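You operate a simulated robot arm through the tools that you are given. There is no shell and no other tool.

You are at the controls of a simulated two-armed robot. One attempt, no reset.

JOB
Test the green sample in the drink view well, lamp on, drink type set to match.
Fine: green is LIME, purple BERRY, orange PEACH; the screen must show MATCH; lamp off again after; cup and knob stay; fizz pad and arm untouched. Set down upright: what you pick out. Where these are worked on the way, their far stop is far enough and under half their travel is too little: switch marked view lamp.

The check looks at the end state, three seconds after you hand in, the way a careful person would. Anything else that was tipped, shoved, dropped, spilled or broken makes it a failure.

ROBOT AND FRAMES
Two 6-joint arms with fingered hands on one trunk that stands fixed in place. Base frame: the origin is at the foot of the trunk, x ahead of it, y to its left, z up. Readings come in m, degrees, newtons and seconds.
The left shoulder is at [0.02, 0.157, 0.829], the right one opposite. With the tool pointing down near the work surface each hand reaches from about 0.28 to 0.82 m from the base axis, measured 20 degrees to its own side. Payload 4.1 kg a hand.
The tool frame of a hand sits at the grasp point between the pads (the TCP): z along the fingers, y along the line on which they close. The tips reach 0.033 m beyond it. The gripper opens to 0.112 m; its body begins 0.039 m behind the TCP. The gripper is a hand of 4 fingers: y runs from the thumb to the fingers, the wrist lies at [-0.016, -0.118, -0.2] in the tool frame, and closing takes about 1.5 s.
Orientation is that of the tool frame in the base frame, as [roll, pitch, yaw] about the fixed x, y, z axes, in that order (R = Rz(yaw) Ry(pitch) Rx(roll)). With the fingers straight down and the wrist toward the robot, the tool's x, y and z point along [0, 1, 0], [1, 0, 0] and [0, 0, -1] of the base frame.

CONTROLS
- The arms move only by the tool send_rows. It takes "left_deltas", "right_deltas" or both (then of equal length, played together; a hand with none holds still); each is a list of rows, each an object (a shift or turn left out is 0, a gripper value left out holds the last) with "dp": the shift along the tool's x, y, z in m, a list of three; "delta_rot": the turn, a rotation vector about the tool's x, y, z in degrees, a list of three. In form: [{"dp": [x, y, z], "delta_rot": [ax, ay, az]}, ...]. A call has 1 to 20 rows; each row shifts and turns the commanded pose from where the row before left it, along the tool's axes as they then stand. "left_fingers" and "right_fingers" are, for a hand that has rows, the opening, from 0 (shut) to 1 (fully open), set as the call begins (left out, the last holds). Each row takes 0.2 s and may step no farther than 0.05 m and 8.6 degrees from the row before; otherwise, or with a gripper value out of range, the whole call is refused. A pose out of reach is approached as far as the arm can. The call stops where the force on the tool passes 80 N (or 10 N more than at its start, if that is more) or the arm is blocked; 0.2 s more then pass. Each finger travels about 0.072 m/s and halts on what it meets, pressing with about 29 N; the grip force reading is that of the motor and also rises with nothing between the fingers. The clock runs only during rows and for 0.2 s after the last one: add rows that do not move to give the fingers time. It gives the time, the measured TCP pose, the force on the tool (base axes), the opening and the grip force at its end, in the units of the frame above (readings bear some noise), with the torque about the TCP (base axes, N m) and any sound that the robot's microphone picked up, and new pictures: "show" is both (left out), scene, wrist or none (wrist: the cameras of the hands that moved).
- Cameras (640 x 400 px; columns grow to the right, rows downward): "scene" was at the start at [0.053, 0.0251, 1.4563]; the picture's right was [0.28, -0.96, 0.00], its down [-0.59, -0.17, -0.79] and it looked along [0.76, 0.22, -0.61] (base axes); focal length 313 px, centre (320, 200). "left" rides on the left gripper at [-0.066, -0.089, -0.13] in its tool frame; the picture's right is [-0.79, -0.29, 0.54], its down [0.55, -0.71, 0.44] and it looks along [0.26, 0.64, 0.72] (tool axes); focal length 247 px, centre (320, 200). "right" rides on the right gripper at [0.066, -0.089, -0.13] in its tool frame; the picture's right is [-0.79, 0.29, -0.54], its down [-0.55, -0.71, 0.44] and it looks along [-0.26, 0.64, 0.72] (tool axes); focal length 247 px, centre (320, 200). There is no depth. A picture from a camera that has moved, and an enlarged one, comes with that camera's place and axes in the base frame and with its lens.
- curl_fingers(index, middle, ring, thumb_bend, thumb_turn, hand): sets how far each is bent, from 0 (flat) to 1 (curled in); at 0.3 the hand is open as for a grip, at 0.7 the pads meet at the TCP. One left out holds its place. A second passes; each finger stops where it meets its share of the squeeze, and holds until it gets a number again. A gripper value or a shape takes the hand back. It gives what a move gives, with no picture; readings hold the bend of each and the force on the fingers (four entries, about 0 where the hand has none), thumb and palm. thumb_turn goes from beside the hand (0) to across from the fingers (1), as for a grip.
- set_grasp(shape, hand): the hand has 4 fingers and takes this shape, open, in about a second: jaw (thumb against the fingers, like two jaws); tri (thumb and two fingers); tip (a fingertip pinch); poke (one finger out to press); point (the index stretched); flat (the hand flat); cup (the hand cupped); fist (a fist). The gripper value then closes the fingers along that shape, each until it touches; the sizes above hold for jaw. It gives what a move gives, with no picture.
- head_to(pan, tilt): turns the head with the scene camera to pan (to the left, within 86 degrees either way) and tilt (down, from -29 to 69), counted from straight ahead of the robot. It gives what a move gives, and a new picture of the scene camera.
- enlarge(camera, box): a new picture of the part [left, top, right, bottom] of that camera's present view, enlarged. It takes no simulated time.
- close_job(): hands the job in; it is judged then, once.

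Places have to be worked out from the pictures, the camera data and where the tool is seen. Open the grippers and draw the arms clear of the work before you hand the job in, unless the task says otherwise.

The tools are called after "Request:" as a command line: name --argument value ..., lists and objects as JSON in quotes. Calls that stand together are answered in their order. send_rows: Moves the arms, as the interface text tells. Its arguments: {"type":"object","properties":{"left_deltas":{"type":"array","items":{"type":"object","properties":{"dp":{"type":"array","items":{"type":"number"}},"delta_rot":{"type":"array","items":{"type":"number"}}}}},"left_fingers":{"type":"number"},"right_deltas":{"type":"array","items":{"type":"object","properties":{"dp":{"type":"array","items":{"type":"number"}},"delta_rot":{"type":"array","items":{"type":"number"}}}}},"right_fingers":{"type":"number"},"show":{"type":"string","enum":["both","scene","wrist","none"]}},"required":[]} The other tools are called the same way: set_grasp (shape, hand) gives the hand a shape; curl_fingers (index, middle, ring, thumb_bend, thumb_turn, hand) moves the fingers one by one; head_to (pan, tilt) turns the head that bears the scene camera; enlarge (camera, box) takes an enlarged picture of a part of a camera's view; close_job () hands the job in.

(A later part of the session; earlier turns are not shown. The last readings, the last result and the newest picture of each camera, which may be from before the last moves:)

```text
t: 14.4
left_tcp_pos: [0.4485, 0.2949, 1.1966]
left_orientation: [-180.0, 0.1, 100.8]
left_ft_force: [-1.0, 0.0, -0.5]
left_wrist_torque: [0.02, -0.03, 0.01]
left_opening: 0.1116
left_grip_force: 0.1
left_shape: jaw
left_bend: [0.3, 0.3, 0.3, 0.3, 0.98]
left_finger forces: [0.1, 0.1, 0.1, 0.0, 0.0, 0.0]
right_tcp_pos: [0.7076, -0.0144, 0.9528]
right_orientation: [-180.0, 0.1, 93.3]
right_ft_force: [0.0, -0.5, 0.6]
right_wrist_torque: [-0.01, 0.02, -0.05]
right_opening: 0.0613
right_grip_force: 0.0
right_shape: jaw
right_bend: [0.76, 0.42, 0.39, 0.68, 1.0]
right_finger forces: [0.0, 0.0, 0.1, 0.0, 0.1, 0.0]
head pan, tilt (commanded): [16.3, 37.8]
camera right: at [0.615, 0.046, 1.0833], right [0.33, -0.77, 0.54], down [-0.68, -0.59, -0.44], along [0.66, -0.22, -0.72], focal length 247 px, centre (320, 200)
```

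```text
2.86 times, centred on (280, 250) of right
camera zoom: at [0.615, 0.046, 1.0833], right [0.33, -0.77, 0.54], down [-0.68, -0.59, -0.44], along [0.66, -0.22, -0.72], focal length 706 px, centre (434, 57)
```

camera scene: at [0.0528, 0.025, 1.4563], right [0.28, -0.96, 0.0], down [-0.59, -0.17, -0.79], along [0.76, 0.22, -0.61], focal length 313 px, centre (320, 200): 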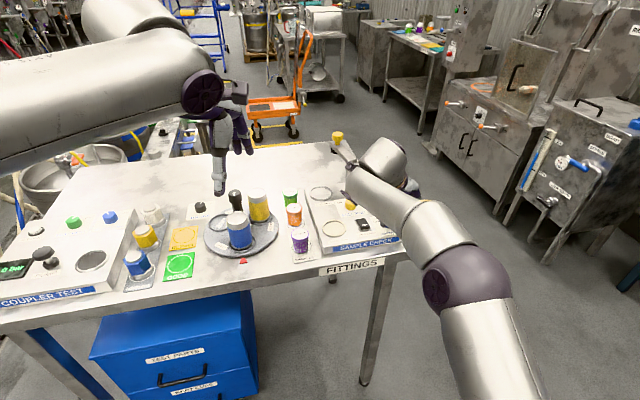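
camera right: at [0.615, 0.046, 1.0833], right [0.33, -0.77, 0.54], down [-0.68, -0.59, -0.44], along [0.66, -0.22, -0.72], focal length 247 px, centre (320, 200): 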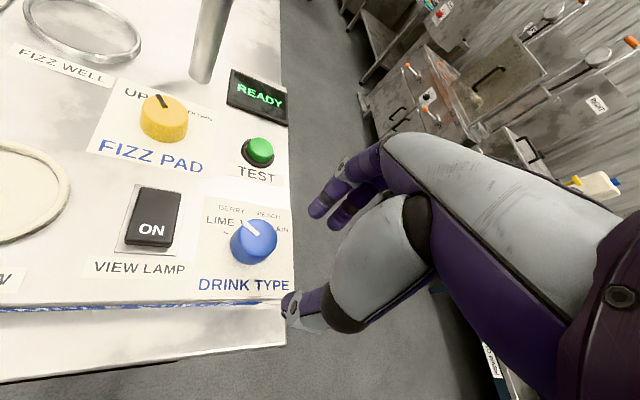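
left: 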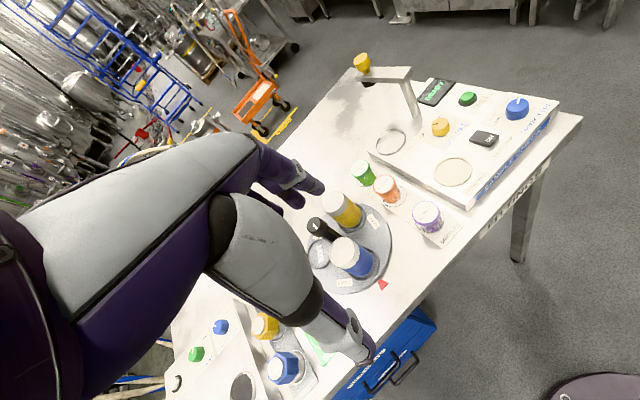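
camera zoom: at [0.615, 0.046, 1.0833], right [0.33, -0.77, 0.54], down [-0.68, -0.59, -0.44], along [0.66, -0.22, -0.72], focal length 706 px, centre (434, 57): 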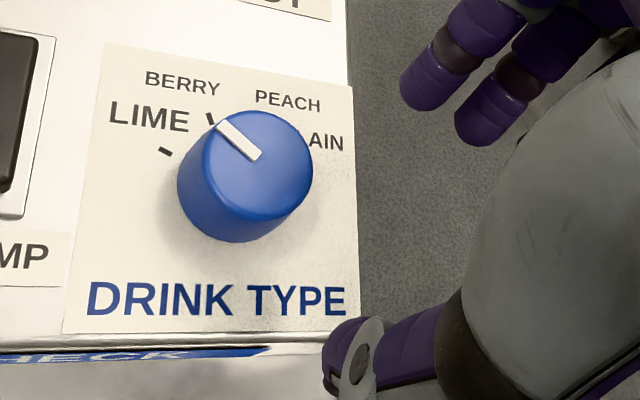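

Now clearly seen: pointer at about 80–83° vs. LIME tick at ~98° and BERRY at ~53°, so about 15–18° more counter-clockwise is needed. The earlier slip came from the knob sitting off-centre toward the hand's +x, so I'll regrip with the hand shifted 3 mm.

Request:
send_rows --right_deltas '[{"dp": [0.00975, 0, 0]}, {"dp": [0.00975, 0, 0]}, {"dp": [0.00975, 0, 0]}, {"dp": [0.00975, 0, 0]}, {"dp": [0, 0, 0.0065]}, {"dp": [0, 0, 0.0065]}, {"dp": [0, 0, 0.0065]}, {"dp": [0, 0, 0.0055]}]' --show "wrist"

Request:
enlarge --camera "right" --box '[230, 160, 390, 320]'

```text
t: 16.2
left_tcp_pos: [0.4476, 0.2946, 1.1965]
left_orientation: [-179.9, 0.1, 100.8]
left_ft_force: [-0.6, -0.3, -0.6]
left_wrist_torque: [0.0, 0.03, 0.01]
left_opening: 0.1118
left_grip_force: 0.1
left_shape: jaw
left_bend: [0.3, 0.3, 0.3, 0.3, 0.98]
left_finger forces: [0.1, 0.0, 0.0, 0.0, 0.0, 0.0]
right_tcp_pos: [0.7064, 0.0243, 0.9274]
right_orientation: [-179.9, 0.0, 93.3]
right_ft_force: [-0.4, -0.2, 1.3]
right_wrist_torque: [-0.02, 0.06, 0.0]
right_opening: 0.0611
right_grip_force: 0.2
right_shape: jaw
right_bend: [0.76, 0.42, 0.39, 0.68, 1.0]
right_finger forces: [0.1, 0.1, 0.0, 0.0, 0.0, 0.0]
head pan, tilt (commanded): [16.3, 37.8]
camera right: at [0.6131, 0.0851, 1.0579], right [0.33, -0.77, 0.54], down [-0.68, -0.59, -0.44], along [0.66, -0.22, -0.72], focal length 247 px, centre (320, 200)
```

right: 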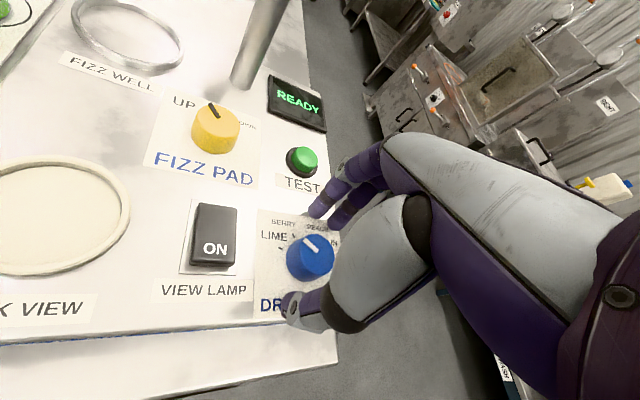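

```text
2.50 times, centred on (310, 240) of right
camera zoom: at [0.6131, 0.0851, 1.0579], right [0.33, -0.77, 0.54], down [-0.68, -0.59, -0.44], along [0.66, -0.22, -0.72], focal length 617 px, centre (345, 100)
```

zoom: 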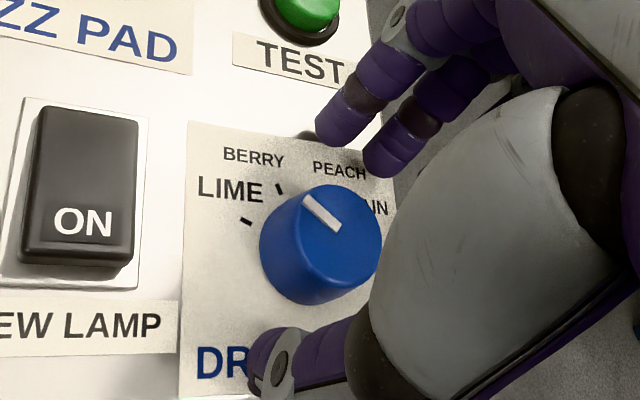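

The hand straddles the knob with clearance on both sides. Close on it and look again.

Request:
send_rows --right_deltas '[{}, {}, {}, {}, {}]' --right_fingers 0.2 --show "wrist"

Request:
enlarge --camera "right" --box '[230, 160, 390, 320]'

```text
t: 17.4
left_tcp_pos: [0.4464, 0.2939, 1.1971]
left_orientation: [180.0, 0.1, 100.8]
left_ft_force: [1.0, -0.2, -0.6]
left_wrist_torque: [0.0, 0.02, -0.02]
left_opening: 0.1118
left_grip_force: 0.0
left_shape: jaw
left_bend: [0.3, 0.3, 0.3, 0.3, 0.98]
left_finger forces: [0.0, 0.1, 0.0, 0.0, 0.0, 0.0]
right_tcp_pos: [0.7053, 0.0256, 0.9274]
right_orientation: [180.0, 0.0, 93.3]
right_ft_force: [-3.8, -0.4, 1.0]
right_wrist_torque: [-0.01, 0.09, 0.0]
right_opening: 0.0236
right_grip_force: 0.0
right_shape: jaw
right_bend: [0.75, 0.58, 0.57, 0.73, 1.0]
right_finger forces: [0.2, 0.1, 0.1, 0.0, 3.6, 0.1]
head pan, tilt (commanded): [16.3, 37.8]
camera right: at [0.6129, 0.0852, 1.058], right [0.33, -0.77, 0.54], down [-0.68, -0.59, -0.44], along [0.66, -0.22, -0.72], focal length 247 px, centre (320, 200)
```

right: 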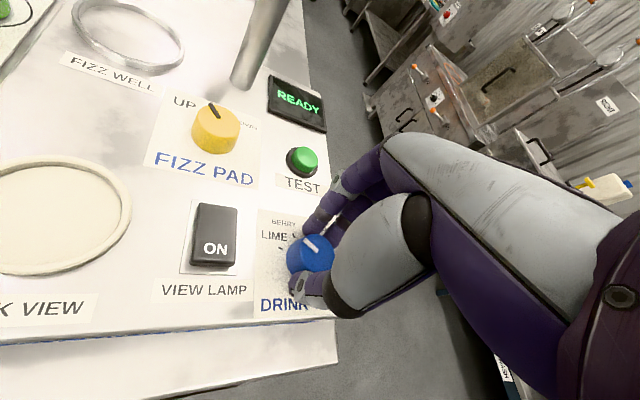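

```text
2.50 times, centred on (310, 240) of right
camera zoom: at [0.6129, 0.0852, 1.058], right [0.33, -0.77, 0.54], down [-0.68, -0.59, -0.44], along [0.66, -0.22, -0.72], focal length 617 px, centre (345, 100)
```

zoom: 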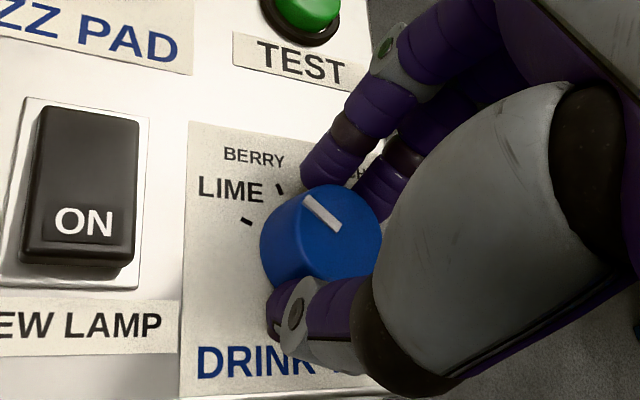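

The thumb touches lightly but the fingers have not quite reached the knob; close further.

Request:
send_rows --right_deltas '[{}, {}, {}]' --right_fingers 0.0 --show "wrist"

Request:
enlarge --camera "right" --box '[230, 160, 390, 320]'

```text
t: 18.2
left_tcp_pos: [0.4461, 0.2944, 1.1965]
left_orientation: [179.9, 0.1, 100.8]
left_ft_force: [-0.8, 0.2, 0.0]
left_wrist_torque: [0.01, 0.05, 0.0]
left_opening: 0.1117
left_grip_force: 0.1
left_shape: jaw
left_bend: [0.3, 0.3, 0.3, 0.3, 0.98]
left_finger forces: [0.1, 0.0, 0.0, 0.1, 0.1, 0.0]
right_tcp_pos: [0.7058, 0.0238, 0.9274]
right_orientation: [180.0, 0.0, 93.3]
right_ft_force: [-6.2, 1.0, -0.2]
right_wrist_torque: [0.01, 0.14, 0.0]
right_opening: 0.0229
right_grip_force: 29.0
right_shape: jaw
right_bend: [0.74, 0.61, 0.65, 0.74, 1.0]
right_finger forces: [13.8, 7.5, 0.0, 0.1, 27.6, 0.0]
head pan, tilt (commanded): [16.3, 37.8]
camera right: at [0.6128, 0.0853, 1.0578], right [0.33, -0.77, 0.54], down [-0.68, -0.59, -0.44], along [0.66, -0.22, -0.72], focal length 247 px, centre (320, 200)
```

right: 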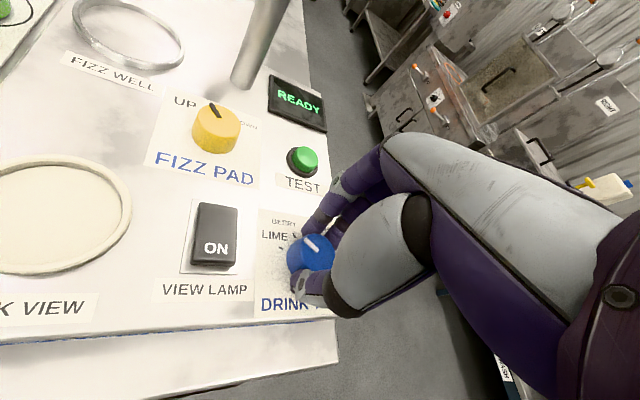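

```text
2.50 times, centred on (310, 240) of right
camera zoom: at [0.6128, 0.0853, 1.0578], right [0.33, -0.77, 0.54], down [-0.68, -0.59, -0.44], along [0.66, -0.22, -0.72], focal length 617 px, centre (345, 100)
```

zoom: 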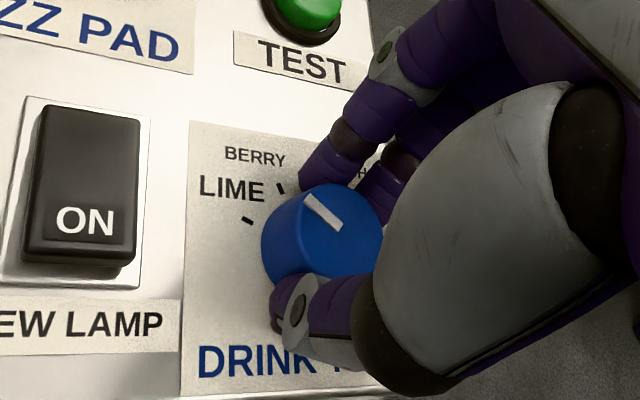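

A firm, centred grip now (thumb 28 N against 14+7.5 N). Turn about 18° counter-clockwise in small steps.

Request:
send_rows --right_deltas '[{"delta_rot": [0, 0, -4]}, {"delta_rot": [0, 0, -4]}, {"delta_rot": [0, 0, -4]}, {"delta_rot": [0, 0, -4]}]' --show "wrist"

Request:
enlarge --camera "right" --box '[230, 160, 390, 320]'

```text
t: 19.2
left_tcp_pos: [0.4471, 0.2947, 1.1961]
left_orientation: [179.9, 0.1, 100.8]
left_ft_force: [1.1, 0.1, -0.5]
left_wrist_torque: [-0.01, -0.04, 0.0]
left_opening: 0.1118
left_grip_force: 0.0
left_shape: jaw
left_bend: [0.3, 0.3, 0.3, 0.3, 0.98]
left_finger forces: [0.0, 0.0, 0.1, 0.0, 0.0, 0.0]
right_tcp_pos: [0.7045, 0.0247, 0.9283]
right_orientation: [-179.9, 0.0, 109.4]
right_ft_force: [-2.4, 3.1, -5.9]
right_wrist_torque: [0.12, 0.02, -0.04]
right_opening: 0.0222
right_grip_force: 29.3
right_shape: jaw
right_bend: [0.74, 0.61, 0.65, 0.74, 1.0]
right_finger forces: [16.9, 7.9, 0.1, 0.1, 26.2, 0.0]
head pan, tilt (commanded): [16.3, 37.8]
camera right: at [0.5991, 0.0571, 1.0582], right [0.53, -0.65, 0.54], down [-0.49, -0.76, -0.43], along [0.69, -0.03, -0.72], focal length 247 px, centre (320, 200)
```

right: 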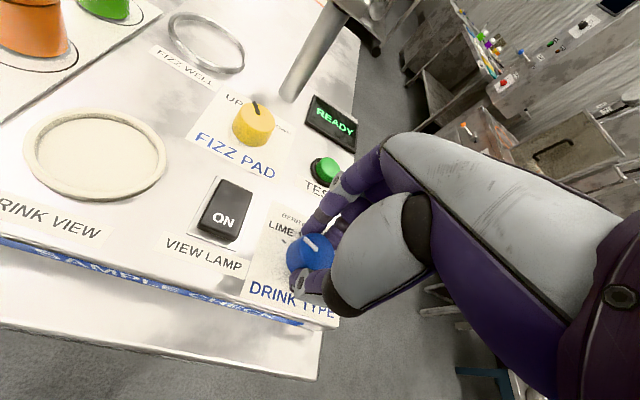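

```text
2.50 times, centred on (310, 240) of right
camera zoom: at [0.5991, 0.0571, 1.0582], right [0.53, -0.65, 0.54], down [-0.49, -0.76, -0.43], along [0.69, -0.03, -0.72], focal length 617 px, centre (345, 100)
```

zoom: 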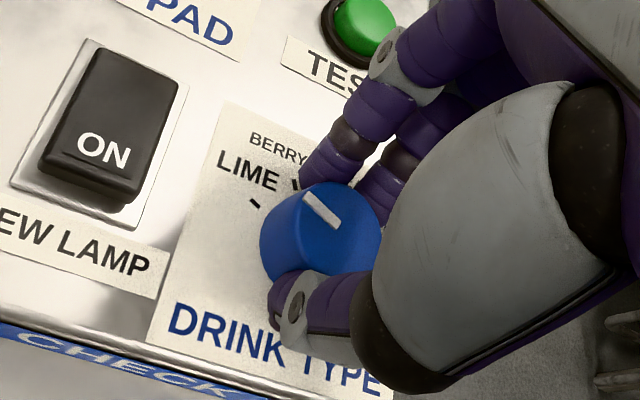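

The knob follows the hand; the pointer is now at roughly 86–93° vs. LIME at ~97°. Turn another 8°.

Request:
send_rows --right_deltas '[{"delta_rot": [0, 0, -4]}, {"delta_rot": [0, 0, -4]}, {}]' --show "wrist"

Request:
enlarge --camera "right" --box '[250, 180, 350, 280]'

```text
t: 20.0
left_tcp_pos: [0.4476, 0.2945, 1.1971]
left_orientation: [-180.0, 0.1, 100.8]
left_ft_force: [-0.2, -0.7, -0.1]
left_wrist_torque: [0.0, -0.02, 0.01]
left_opening: 0.1118
left_grip_force: 0.1
left_shape: jaw
left_bend: [0.3, 0.3, 0.3, 0.3, 0.98]
left_finger forces: [0.0, 0.0, 0.1, 0.1, 0.1, 0.1]
right_tcp_pos: [0.7061, 0.0241, 0.928]
right_orientation: [-179.9, 0.0, 117.3]
right_ft_force: [-1.8, -2.2, -9.0]
right_wrist_torque: [-0.04, 0.01, -0.16]
right_opening: 0.0222
right_grip_force: 29.2
right_shape: jaw
right_bend: [0.74, 0.61, 0.65, 0.74, 1.0]
right_finger forces: [15.9, 7.0, 0.1, 0.0, 26.5, 0.1]
head pan, tilt (commanded): [16.3, 37.8]
camera right: at [0.5962, 0.0413, 1.0586], right [0.62, -0.57, 0.54], down [-0.38, -0.82, -0.43], along [0.69, 0.07, -0.72], focal length 247 px, centre (320, 200)
```

right: 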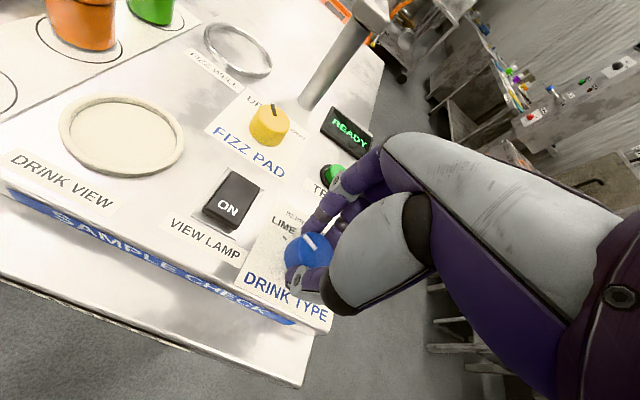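

```text
4.00 times, centred on (300, 230) of right
camera zoom: at [0.5962, 0.0413, 1.0586], right [0.62, -0.57, 0.54], down [-0.38, -0.82, -0.43], along [0.69, 0.07, -0.72], focal length 988 px, centre (400, 80)
```

zoom: 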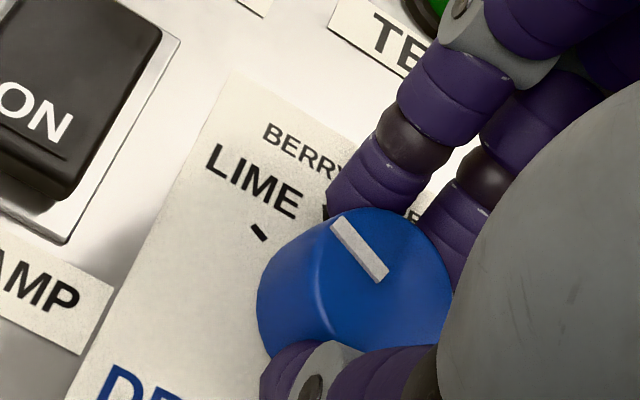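

The pointer appears to be within ~3–8° of LIME, with slightly growing resistance. Nudge another 5° and compare, to see whether it is at its stop.

Request:
send_rows --right_deltas '[{"delta_rot": [0, 0, -2.5]}, {"delta_rot": [0, 0, -2.5]}, {}]' --show "none"

Request:
enlarge --camera "right" --box '[270, 200, 340, 260]'

```text
t: 20.8
left_tcp_pos: [0.4473, 0.2952, 1.1963]
left_orientation: [179.9, 0.1, 100.7]
left_ft_force: [-0.5, -0.4, 0.2]
left_wrist_torque: [0.0, 0.0, 0.02]
left_opening: 0.1118
left_grip_force: 0.1
left_shape: jaw
left_bend: [0.3, 0.3, 0.3, 0.3, 0.98]
left_finger forces: [0.0, 0.0, 0.1, 0.0, 0.0, 0.0]
right_tcp_pos: [0.7055, 0.0233, 0.9283]
right_orientation: [180.0, 0.0, 122.3]
right_ft_force: [0.4, -8.2, -10.4]
right_wrist_torque: [-0.22, -0.08, -0.28]
right_opening: 0.0219
right_grip_force: 29.1
right_shape: jaw
right_bend: [0.74, 0.62, 0.65, 0.74, 0.99]
right_finger forces: [15.8, 8.4, 0.0, 0.0, 26.7, 0.0]
head pan, tilt (commanded): [16.3, 37.8]
```

```text
6.67 times, centred on (305, 230) of right
camera zoom: at [0.5953, 0.0316, 1.0585], right [0.67, -0.52, 0.54], down [-0.31, -0.85, -0.44], along [0.68, 0.13, -0.72], focal length 1646 px, centre (420, 0)
```

zoom: 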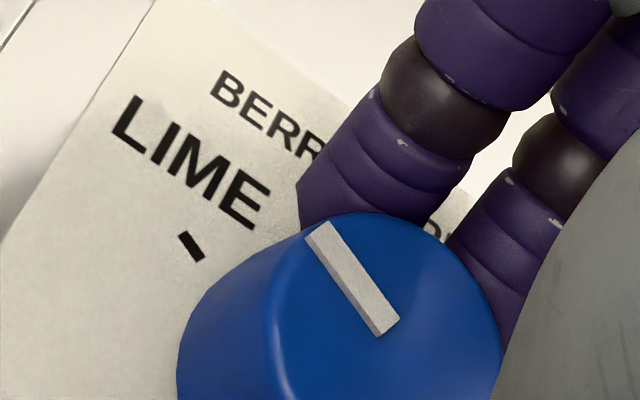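

The torque is rising (−0.28 N·m) while the pointer no longer follows fully, and its direction (~96°) now coincides with the LIME tick (~97°). Release the knob and lift for a clear check.

Request:
send_rows --right_deltas '[{}, {}, {}, {}, {"dp": [0, 0, -0.01]}, {"dp": [0, 0, -0.02]}, {"dp": [0, 0, -0.02]}, {"dp": [-0.01, -0.03, -0.02]}]' --right_fingers 0.6 --show "wrist"

Request:
enlarge --camera "right" --box '[230, 160, 390, 320]'

```text
t: 22.6
left_tcp_pos: [0.4467, 0.2944, 1.1963]
left_orientation: [-179.9, 0.1, 100.8]
left_ft_force: [-0.5, -0.4, 0.5]
left_wrist_torque: [-0.04, 0.02, -0.02]
left_opening: 0.1117
left_grip_force: 0.1
left_shape: jaw
left_bend: [0.3, 0.3, 0.3, 0.3, 0.98]
left_finger forces: [0.0, 0.0, 0.0, 0.0, 0.0, 0.0]
right_tcp_pos: [0.6846, 0.0009, 0.9975]
right_orientation: [-179.8, 0.0, 122.3]
right_ft_force: [-0.4, -0.3, -0.3]
right_wrist_torque: [0.02, 0.01, 0.04]
right_opening: 0.0667
right_grip_force: 0.1
right_shape: jaw
right_bend: [0.75, 0.4, 0.37, 0.65, 1.0]
right_finger forces: [0.0, 0.1, 0.0, 0.0, 0.1, 0.1]
head pan, tilt (commanded): [16.3, 37.8]
camera right: at [0.5752, 0.0079, 1.1281], right [0.67, -0.52, 0.54], down [-0.31, -0.85, -0.43], along [0.68, 0.13, -0.72], focal length 247 px, centre (320, 200)
```

right: 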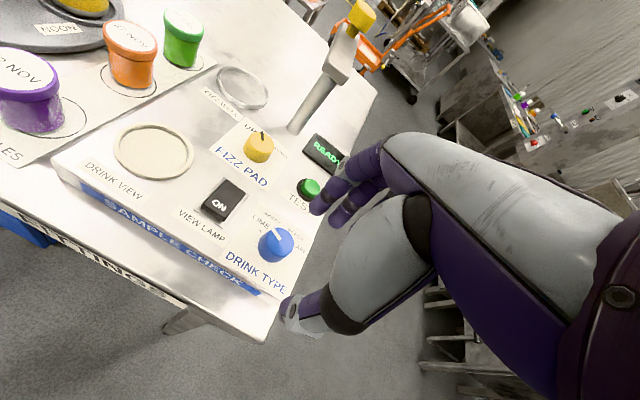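

```text
2.50 times, centred on (310, 240) of right
camera zoom: at [0.5752, 0.0079, 1.1281], right [0.67, -0.52, 0.54], down [-0.31, -0.85, -0.43], along [0.68, 0.13, -0.72], focal length 617 px, centre (345, 100)
```

zoom: 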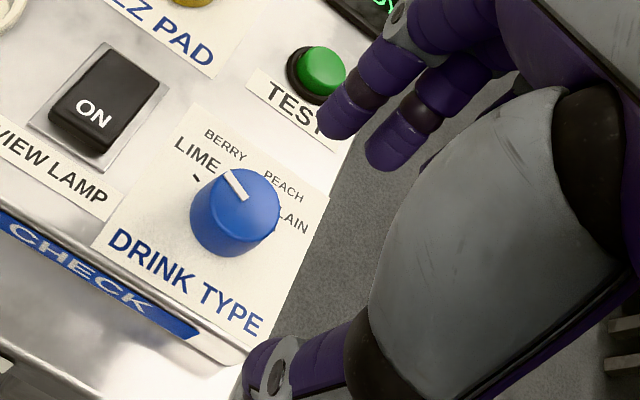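

Zooming on the knob from here and also from the scene camera to verify the pointer.

Request:
enlarge --camera "right" --box '[250, 210, 310, 270]'

Request:
enlarge --camera "left" --box '[480, 80, 540, 130]'

```text
6.67 times, centred on (280, 240) of right
camera zoom: at [0.5752, 0.0079, 1.1281], right [0.67, -0.52, 0.54], down [-0.31, -0.85, -0.43], along [0.68, 0.13, -0.72], focal length 1646 px, centre (587, -67)
```

zoom: 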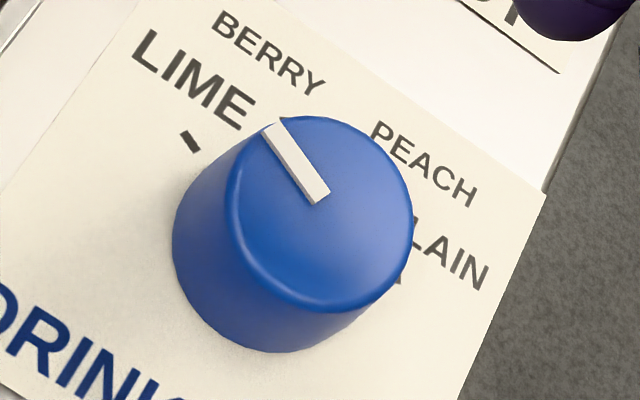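

```text
8.00 times, centred on (510, 105) of left
camera zoom: at [0.3699, 0.2149, 1.3263], right [-0.13, -0.83, -0.54], down [-0.8, 0.41, -0.44], along [0.58, 0.37, -0.72], focal length 1976 px, centre (-1200, 960)
```

zoom: 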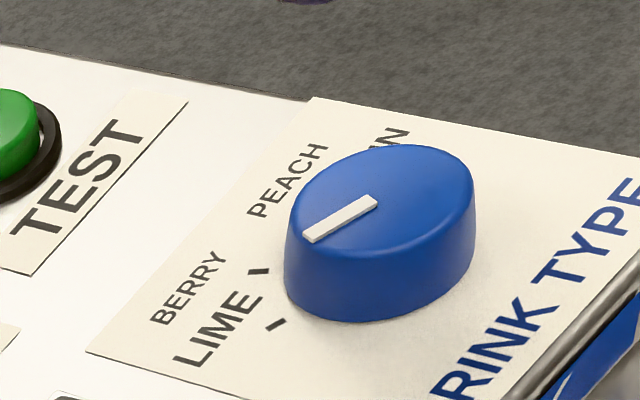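

The pointer is parallel to the LIME tick, so the drink type is set. Now I'll retreat the right hand to the right and bring the left hand high toward the green cup, turning it so the thumb will come down between the orange cup and the yellow can.

Request:
send_rows --right_deltas '[{"dp": [-0.0093, -0.0227, -0.0133]}, {"dp": [-0.0093, -0.0227, -0.0133]}, {"dp": [-0.0093, -0.0227, -0.0133]}, {"dp": [-0.0093, -0.0227, -0.0133]}, {"dp": [-0.0093, -0.0227, -0.0133]}, {"dp": [-0.0093, -0.0227, -0.0133]}, {}, {}, {}]' --left_deltas '[{"dp": [-0.0033, 0.0355, 0.0227]}, {"dp": [-0.0033, 0.0355, 0.0227]}, {"dp": [-0.0033, 0.0355, 0.0227]}, {"dp": [-0.0033, 0.0355, 0.0227]}, {"dp": [-0.0033, 0.0355, 0.0227]}, {"dp": [-0.0033, 0.0355, 0.0227]}, {"delta_rot": [0, 0, 6.93]}, {"delta_rot": [0, 0, 6.93]}, {"delta_rot": [0, 0, 6.93]}]' --show "both"

```text
t: 24.6
left_tcp_pos: [0.66, 0.315, 1.0597]
left_orientation: [179.8, 0.1, 79.9]
left_ft_force: [-0.1, -0.1, 0.2]
left_wrist_torque: [0.03, -0.02, 0.0]
left_opening: 0.1119
left_grip_force: 0.1
left_shape: jaw
left_bend: [0.3, 0.3, 0.3, 0.3, 0.98]
left_finger forces: [0.0, 0.0, 0.1, 0.0, 0.0, 0.0]
right_tcp_pos: [0.6007, -0.1197, 1.0779]
right_orientation: [180.0, 0.0, 122.4]
right_ft_force: [-0.3, 0.6, -1.1]
right_wrist_torque: [0.04, -0.05, 0.03]
right_opening: 0.0671
right_grip_force: 0.0
right_shape: jaw
right_bend: [0.75, 0.4, 0.37, 0.65, 1.0]
right_finger forces: [0.1, 0.1, 0.0, 0.0, 0.1, 0.0]
head pan, tilt (commanded): [16.3, 37.8]
camera scene: at [0.0529, 0.025, 1.4563], right [0.28, -0.96, 0.0], down [-0.59, -0.17, -0.79], along [0.76, 0.22, -0.61], focal length 313 px, centre (320, 200)
camera right: at [0.49, -0.1118, 1.2082], right [0.67, -0.52, 0.54], down [-0.3, -0.85, -0.44], along [0.68, 0.13, -0.72], focal length 247 px, centre (320, 200)
camera left: at [0.5586, 0.2672, 1.1905], right [-0.42, -0.73, -0.54], down [-0.6, 0.67, -0.44], along [0.68, 0.14, -0.72], focal length 247 px, centre (320, 200)
```

scene: 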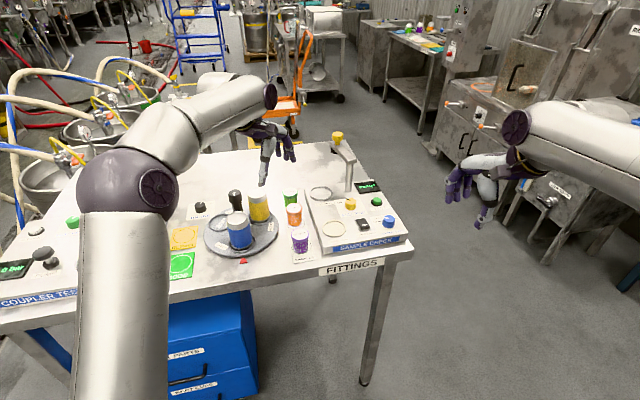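
right: 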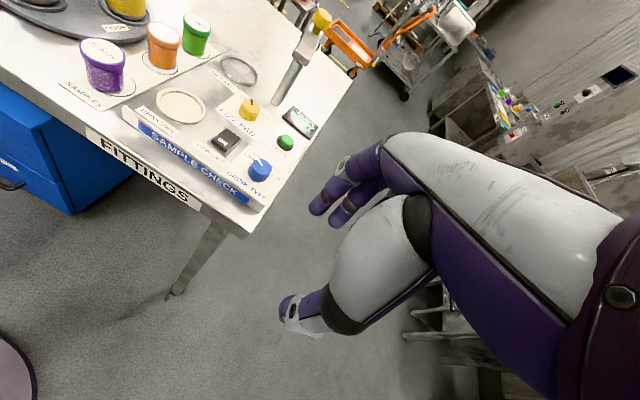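
left: 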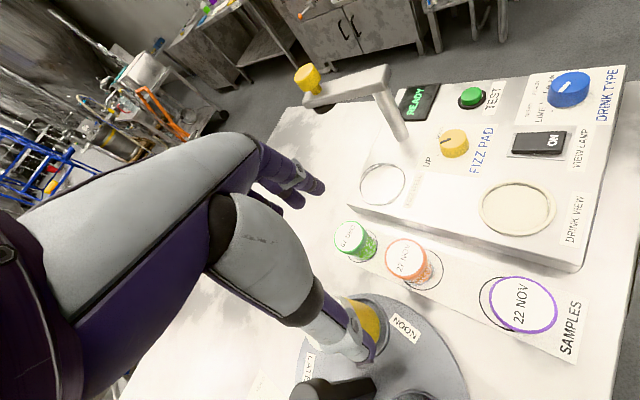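

I'll zoom the left wrist view to pin down the green and orange cups, and the can, relative to the hand.

Request:
enlarge --camera "left" --box '[280, 200, 480, 380]'

Request:
enlarge --camera "scene" --box '[200, 110, 360, 270]'

Request:
enlarge --camera "right" --box '[60, 0, 220, 110]'

```text
2.22 times, centred on (380, 290) of left
camera zoom: at [0.5586, 0.2672, 1.1905], right [-0.42, -0.73, -0.54], down [-0.6, 0.67, -0.44], along [0.68, 0.14, -0.72], focal length 549 px, centre (187, 0)
```

zoom: 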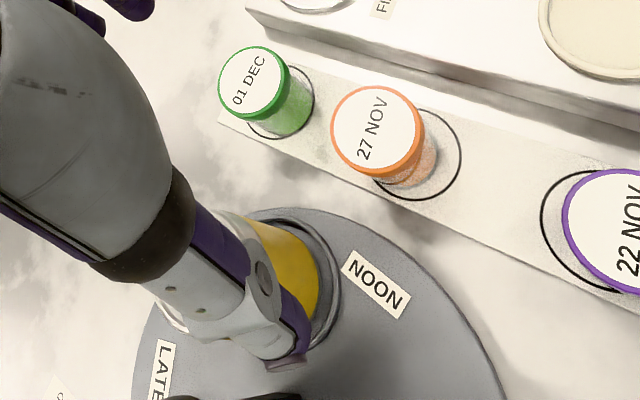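

```text
2.50 times, centred on (280, 190) of scene
camera zoom: at [0.0529, 0.025, 1.4563], right [0.28, -0.96, 0.0], down [-0.59, -0.17, -0.79], along [0.76, 0.22, -0.61], focal length 782 px, centre (420, 225)
```

zoom: 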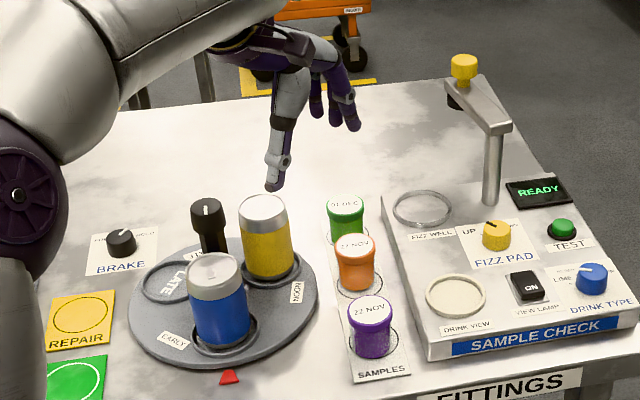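

```text
3.64 times, centred on (140, 55) of right
camera zoom: at [0.49, -0.1118, 1.2082], right [0.67, -0.52, 0.54], down [-0.3, -0.85, -0.44], along [0.68, 0.13, -0.72], focal length 898 px, centre (974, 727)
```

zoom: 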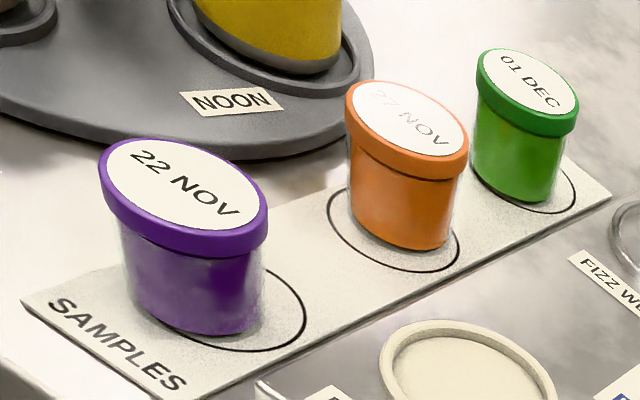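

All three cameras agree on the green lid centre at about [0.731, 0.3135, 0.92]. I'll narrow the left hand, turn it a bit more, move forward past the can and then down to z≈0.97 above the cup.

Request:
send_rows --left_deltas '[{"delta_rot": [0, 0, 7]}, {}, {}, {"dp": [0.0045, 0.0221, 0.005]}, {"dp": [0.0045, 0.0221, 0.005]}, {"dp": [0.0018, 0.006, 0.02]}, {"dp": [0.0018, 0.006, 0.02]}, {"dp": [0.0018, 0.006, 0.02]}, {"dp": [0.0018, 0.006, 0.02]}]' --left_fingers 0.75 --show "both"

Request:
enlarge --camera "left" --box '[240, 160, 440, 380]'

Request:
enlarge --camera "scene" --box '[220, 130, 340, 250]'

```text
t: 26.6
left_tcp_pos: [0.7305, 0.309, 0.9719]
left_orientation: [180.0, 0.0, 72.9]
left_ft_force: [-0.1, 0.0, 0.6]
left_wrist_torque: [-0.05, -0.01, 0.01]
left_opening: 0.0842
left_grip_force: 0.1
left_shape: jaw
left_bend: [0.26, 0.35, 0.32, 0.55, 0.99]
left_finger forces: [0.1, 0.1, 0.0, 0.0, 0.1, 0.1]
right_tcp_pos: [0.6, -0.1201, 1.0782]
right_orientation: [-180.0, 0.0, 122.3]
right_ft_force: [-0.3, 0.5, 0.1]
right_wrist_torque: [0.0, -0.06, 0.03]
right_opening: 0.067
right_grip_force: 0.1
right_shape: jaw
right_bend: [0.75, 0.4, 0.37, 0.65, 1.0]
right_finger forces: [0.0, 0.0, 0.0, 0.0, 0.1, 0.0]
head pan, tilt (commanded): [16.3, 37.8]
camera scene: at [0.0528, 0.0251, 1.4563], right [0.28, -0.96, 0.0], down [-0.59, -0.17, -0.79], along [0.76, 0.22, -0.61], focal length 313 px, centre (320, 200)
camera left: at [0.6239, 0.274, 1.101], right [-0.51, -0.67, -0.54], down [-0.52, 0.74, -0.44], along [0.69, 0.06, -0.72], focal length 247 px, centre (320, 200)
```

scene: 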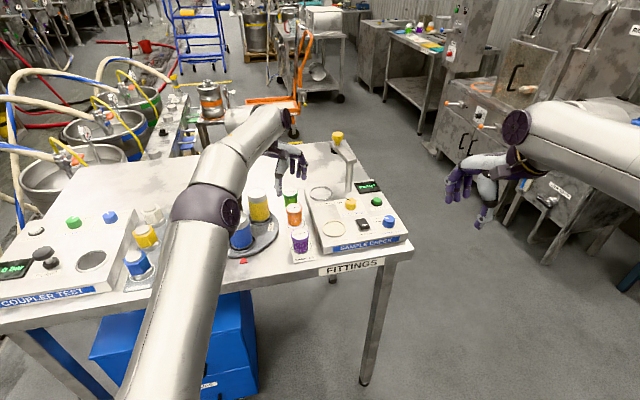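
left: 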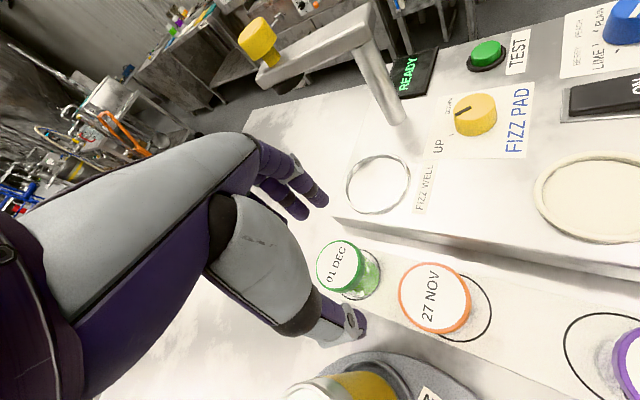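

```text
1.82 times, centred on (340, 270) of left
camera zoom: at [0.6239, 0.274, 1.101], right [-0.51, -0.67, -0.54], down [-0.52, 0.74, -0.44], along [0.69, 0.06, -0.72], focal length 449 px, centre (284, 73)
```

zoom: 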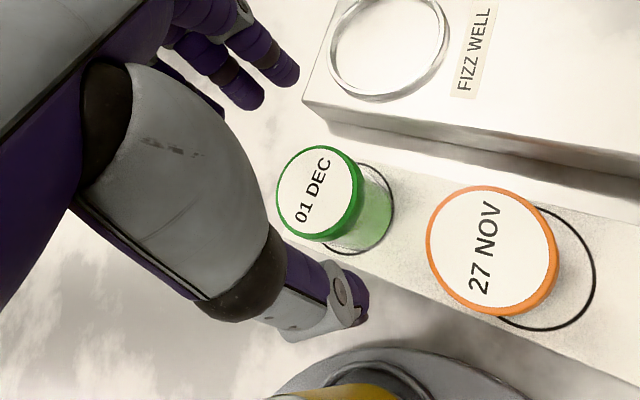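

```text
3.33 times, centred on (280, 190) of scene
camera zoom: at [0.0528, 0.0251, 1.4563], right [0.28, -0.96, 0.0], down [-0.59, -0.17, -0.79], along [0.76, 0.22, -0.61], focal length 1042 px, centre (453, 233)
```

zoom: 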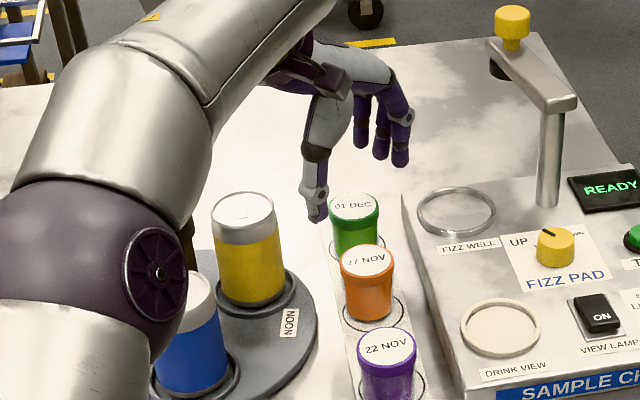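

The cup sits between thumb and fingers (tool x≈5 mm, y≈−2 mm) with clearance to the orange cup and can. Descend about 4.6 cm in small rows.

Request:
send_rows --left_deltas '[{"dp": [0.0003, 0, 0.0115]}, {"dp": [0.0003, 0, 0.0115]}, {"dp": [0.0003, 0, 0.0115]}, {"dp": [0.0003, 0, 0.0115]}]' --show "both"

Request:
enlarge --camera "left" --box '[240, 160, 440, 380]'

Request:
enlarge --camera "scene" --box '[220, 130, 340, 250]'

```text
t: 27.6
left_tcp_pos: [0.7295, 0.3115, 0.9252]
left_orientation: [179.9, 0.1, 73.1]
left_ft_force: [-0.1, -0.3, -0.8]
left_wrist_torque: [0.0, 0.05, -0.02]
left_opening: 0.0844
left_grip_force: 0.1
left_shape: jaw
left_bend: [0.26, 0.35, 0.32, 0.55, 0.99]
left_finger forces: [0.0, 0.0, 0.1, 0.0, 0.0, 0.1]
right_tcp_pos: [0.6005, -0.12, 1.0766]
right_orientation: [-180.0, 0.0, 122.3]
right_ft_force: [-0.7, 0.3, 0.4]
right_wrist_torque: [-0.03, -0.01, 0.01]
right_opening: 0.0665
right_grip_force: 0.0
right_shape: jaw
right_bend: [0.75, 0.4, 0.37, 0.65, 1.0]
right_finger forces: [0.1, 0.1, 0.0, 0.0, 0.0, 0.0]
head pan, tilt (commanded): [16.3, 37.8]
camera scene: at [0.0529, 0.0251, 1.4563], right [0.28, -0.96, 0.0], down [-0.59, -0.17, -0.79], along [0.76, 0.22, -0.61], focal length 313 px, centre (320, 200)
camera left: at [0.6232, 0.2754, 1.0539], right [-0.51, -0.67, -0.54], down [-0.52, 0.74, -0.44], along [0.69, 0.06, -0.72], focal length 247 px, centre (320, 200)
```

scene: 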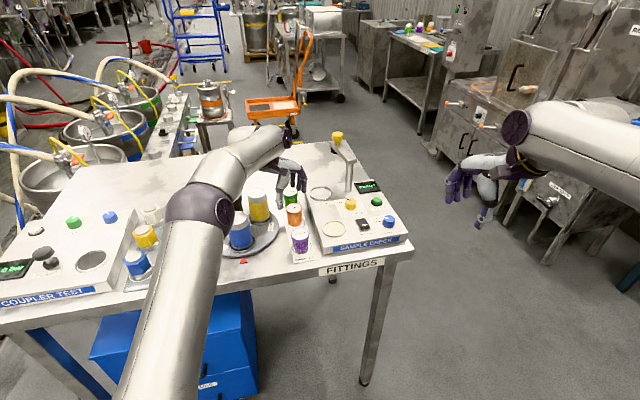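
left: 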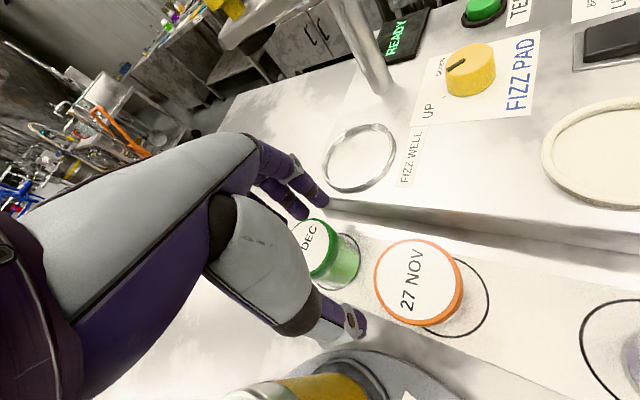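

```text
1.82 times, centred on (340, 270) of left
camera zoom: at [0.6232, 0.2754, 1.0539], right [-0.51, -0.67, -0.54], down [-0.52, 0.74, -0.44], along [0.69, 0.06, -0.72], focal length 449 px, centre (284, 73)
```

zoom: 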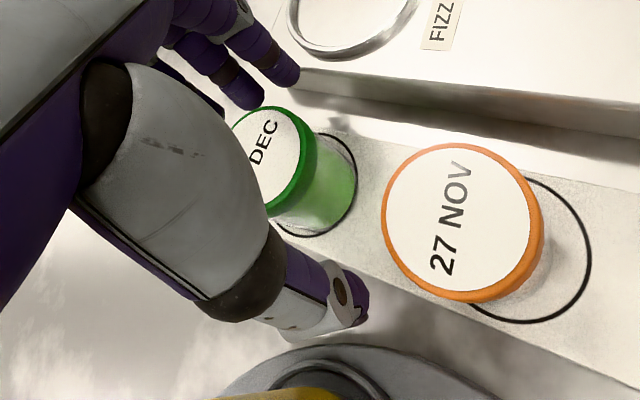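

```text
3.33 times, centred on (280, 190) of scene
camera zoom: at [0.0529, 0.0251, 1.4563], right [0.28, -0.96, 0.0], down [-0.59, -0.17, -0.79], along [0.76, 0.22, -0.61], focal length 1042 px, centre (453, 233)
```

zoom: 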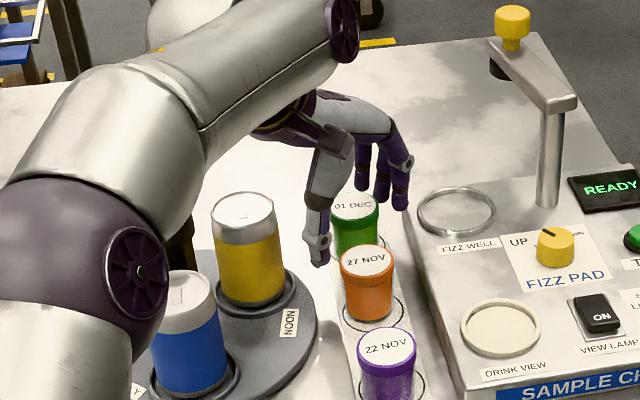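

Thumb and fingers straddle the green cup with nothing else touched. Close the left hand on it.

Request:
send_rows --left_deltas '[{}, {}, {}, {}, {}, {}]' --left_fingers 0.2 --show "both"

Request:
enlarge --camera "left" --box '[240, 160, 440, 380]'

Request:
enlarge --camera "scene" --box '[220, 130, 340, 250]'

```text
t: 29.0
left_tcp_pos: [0.7289, 0.3115, 0.925]
left_orientation: [-180.0, 0.0, 73.0]
left_ft_force: [0.0, -0.1, 0.0]
left_wrist_torque: [0.01, -0.01, -0.01]
left_opening: 0.0342
left_grip_force: 29.9
left_shape: jaw
left_bend: [0.75, 0.51, 0.57, 0.74, 1.0]
left_finger forces: [13.8, 10.4, 0.4, 0.0, 24.1, 0.1]
right_tcp_pos: [0.601, -0.1192, 1.0778]
right_orientation: [-180.0, -0.1, 122.3]
right_ft_force: [0.4, 0.0, -0.8]
right_wrist_torque: [0.03, 0.01, -0.01]
right_opening: 0.0668
right_grip_force: 0.0
right_shape: jaw
right_bend: [0.75, 0.4, 0.37, 0.65, 1.0]
right_finger forces: [0.1, 0.0, 0.0, 0.1, 0.0, 0.0]
head pan, tilt (commanded): [16.3, 37.8]
camera scene: at [0.053, 0.0251, 1.4563], right [0.28, -0.96, 0.0], down [-0.59, -0.17, -0.79], along [0.76, 0.22, -0.61], focal length 313 px, centre (320, 200)
camera left: at [0.6232, 0.2755, 1.054], right [-0.51, -0.67, -0.54], down [-0.52, 0.74, -0.44], along [0.69, 0.06, -0.72], focal length 247 px, centre (320, 200)
```

scene: 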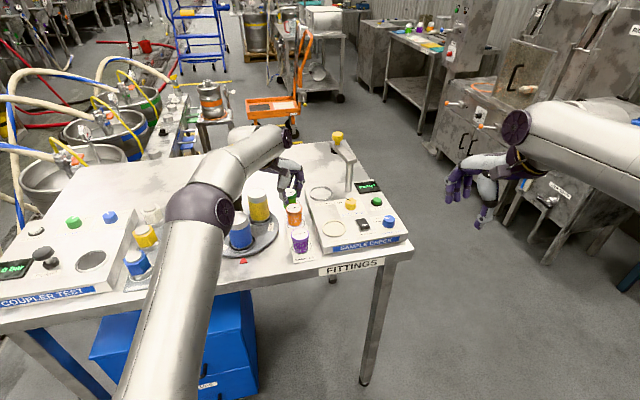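
left: 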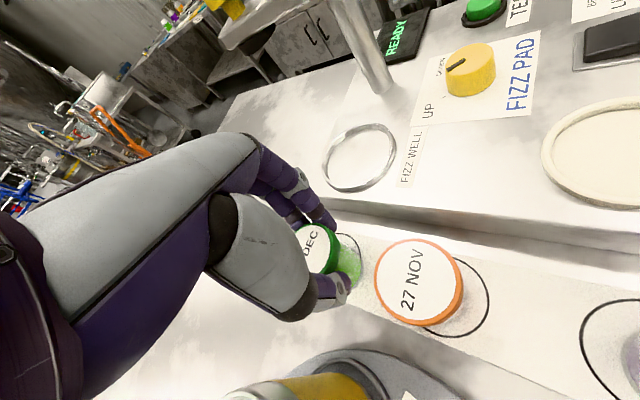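

```text
1.82 times, centred on (340, 270) of left
camera zoom: at [0.6232, 0.2755, 1.054], right [-0.51, -0.67, -0.54], down [-0.52, 0.74, -0.44], along [0.69, 0.06, -0.72], focal length 449 px, centre (284, 73)
```

zoom: 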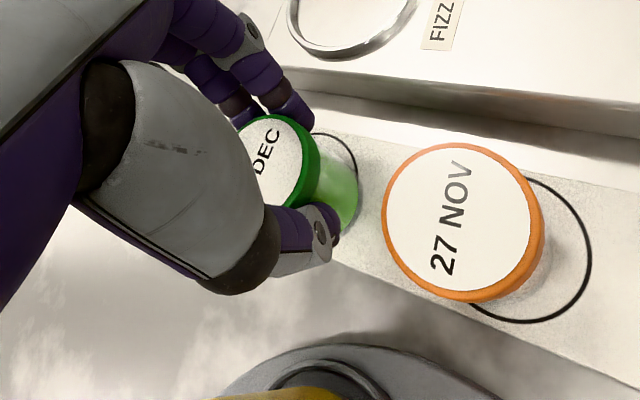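

```text
3.33 times, centred on (280, 190) of scene
camera zoom: at [0.053, 0.0251, 1.4563], right [0.28, -0.96, 0.0], down [-0.59, -0.17, -0.79], along [0.76, 0.22, -0.61], focal length 1042 px, centre (453, 233)
```

zoom: 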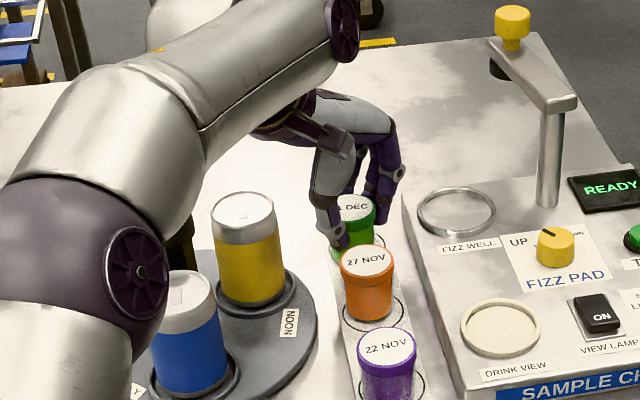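

The cup is gripped (thumb 24 N vs. 14+10 N). Lift it straight up 5 cm, slowly, and check for slip.

Request:
send_rows --left_deltas '[{"dp": [0, 0, -0.006]}, {"dp": [0, 0, -0.008]}, {"dp": [0, 0, -0.012]}, {"dp": [0, 0, -0.012]}, {"dp": [0, 0, -0.012]}]' --show "both"

Request:
enlarge --camera "left" --box '[240, 160, 440, 380]'

Request:
enlarge --camera "scene" --box '[220, 130, 340, 250]'

```text
t: 30.2
left_tcp_pos: [0.7286, 0.3112, 0.9751]
left_orientation: [-180.0, 0.0, 73.0]
left_ft_force: [0.2, 0.0, -0.5]
left_wrist_torque: [0.0, -0.03, 0.0]
left_opening: 0.0339
left_grip_force: 29.4
left_shape: jaw
left_bend: [0.75, 0.51, 0.57, 0.74, 1.0]
left_finger forces: [13.8, 10.6, 0.4, 0.0, 24.2, 0.1]
right_tcp_pos: [0.6014, -0.1187, 1.077]
right_orientation: [-179.9, 0.0, 122.3]
right_ft_force: [-0.7, -0.4, -1.7]
right_wrist_torque: [-0.02, -0.06, 0.03]
right_opening: 0.0671
right_grip_force: 0.1
right_shape: jaw
right_bend: [0.75, 0.4, 0.37, 0.65, 1.0]
right_finger forces: [0.1, 0.1, 0.0, 0.0, 0.0, 0.0]
head pan, tilt (commanded): [16.3, 37.8]
camera scene: at [0.053, 0.0252, 1.4563], right [0.28, -0.96, 0.0], down [-0.59, -0.17, -0.79], along [0.76, 0.22, -0.61], focal length 313 px, centre (320, 200)
camera left: at [0.623, 0.2755, 1.1048], right [-0.51, -0.67, -0.54], down [-0.52, 0.74, -0.44], along [0.69, 0.06, -0.72], focal length 247 px, centre (320, 200)
```

scene: 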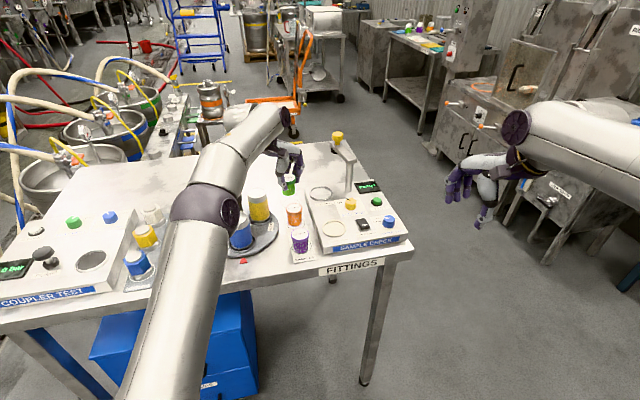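
left: 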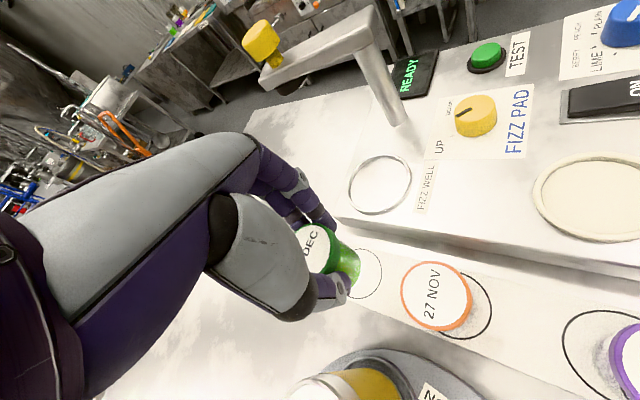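

```text
1.82 times, centred on (340, 270) of left
camera zoom: at [0.623, 0.2755, 1.1048], right [-0.51, -0.67, -0.54], down [-0.52, 0.74, -0.44], along [0.69, 0.06, -0.72], focal length 449 px, centre (284, 73)
```

zoom: 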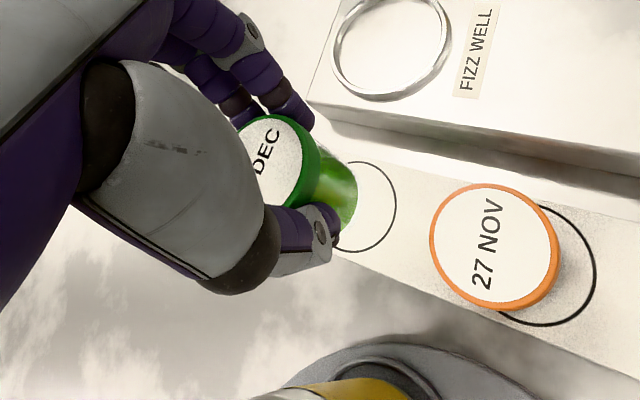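

```text
3.33 times, centred on (280, 190) of scene
camera zoom: at [0.053, 0.0252, 1.4563], right [0.28, -0.96, 0.0], down [-0.59, -0.17, -0.79], along [0.76, 0.22, -0.61], focal length 1042 px, centre (453, 233)
```

zoom: 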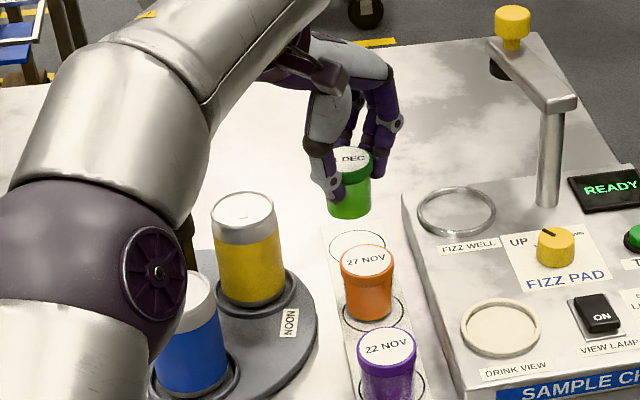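

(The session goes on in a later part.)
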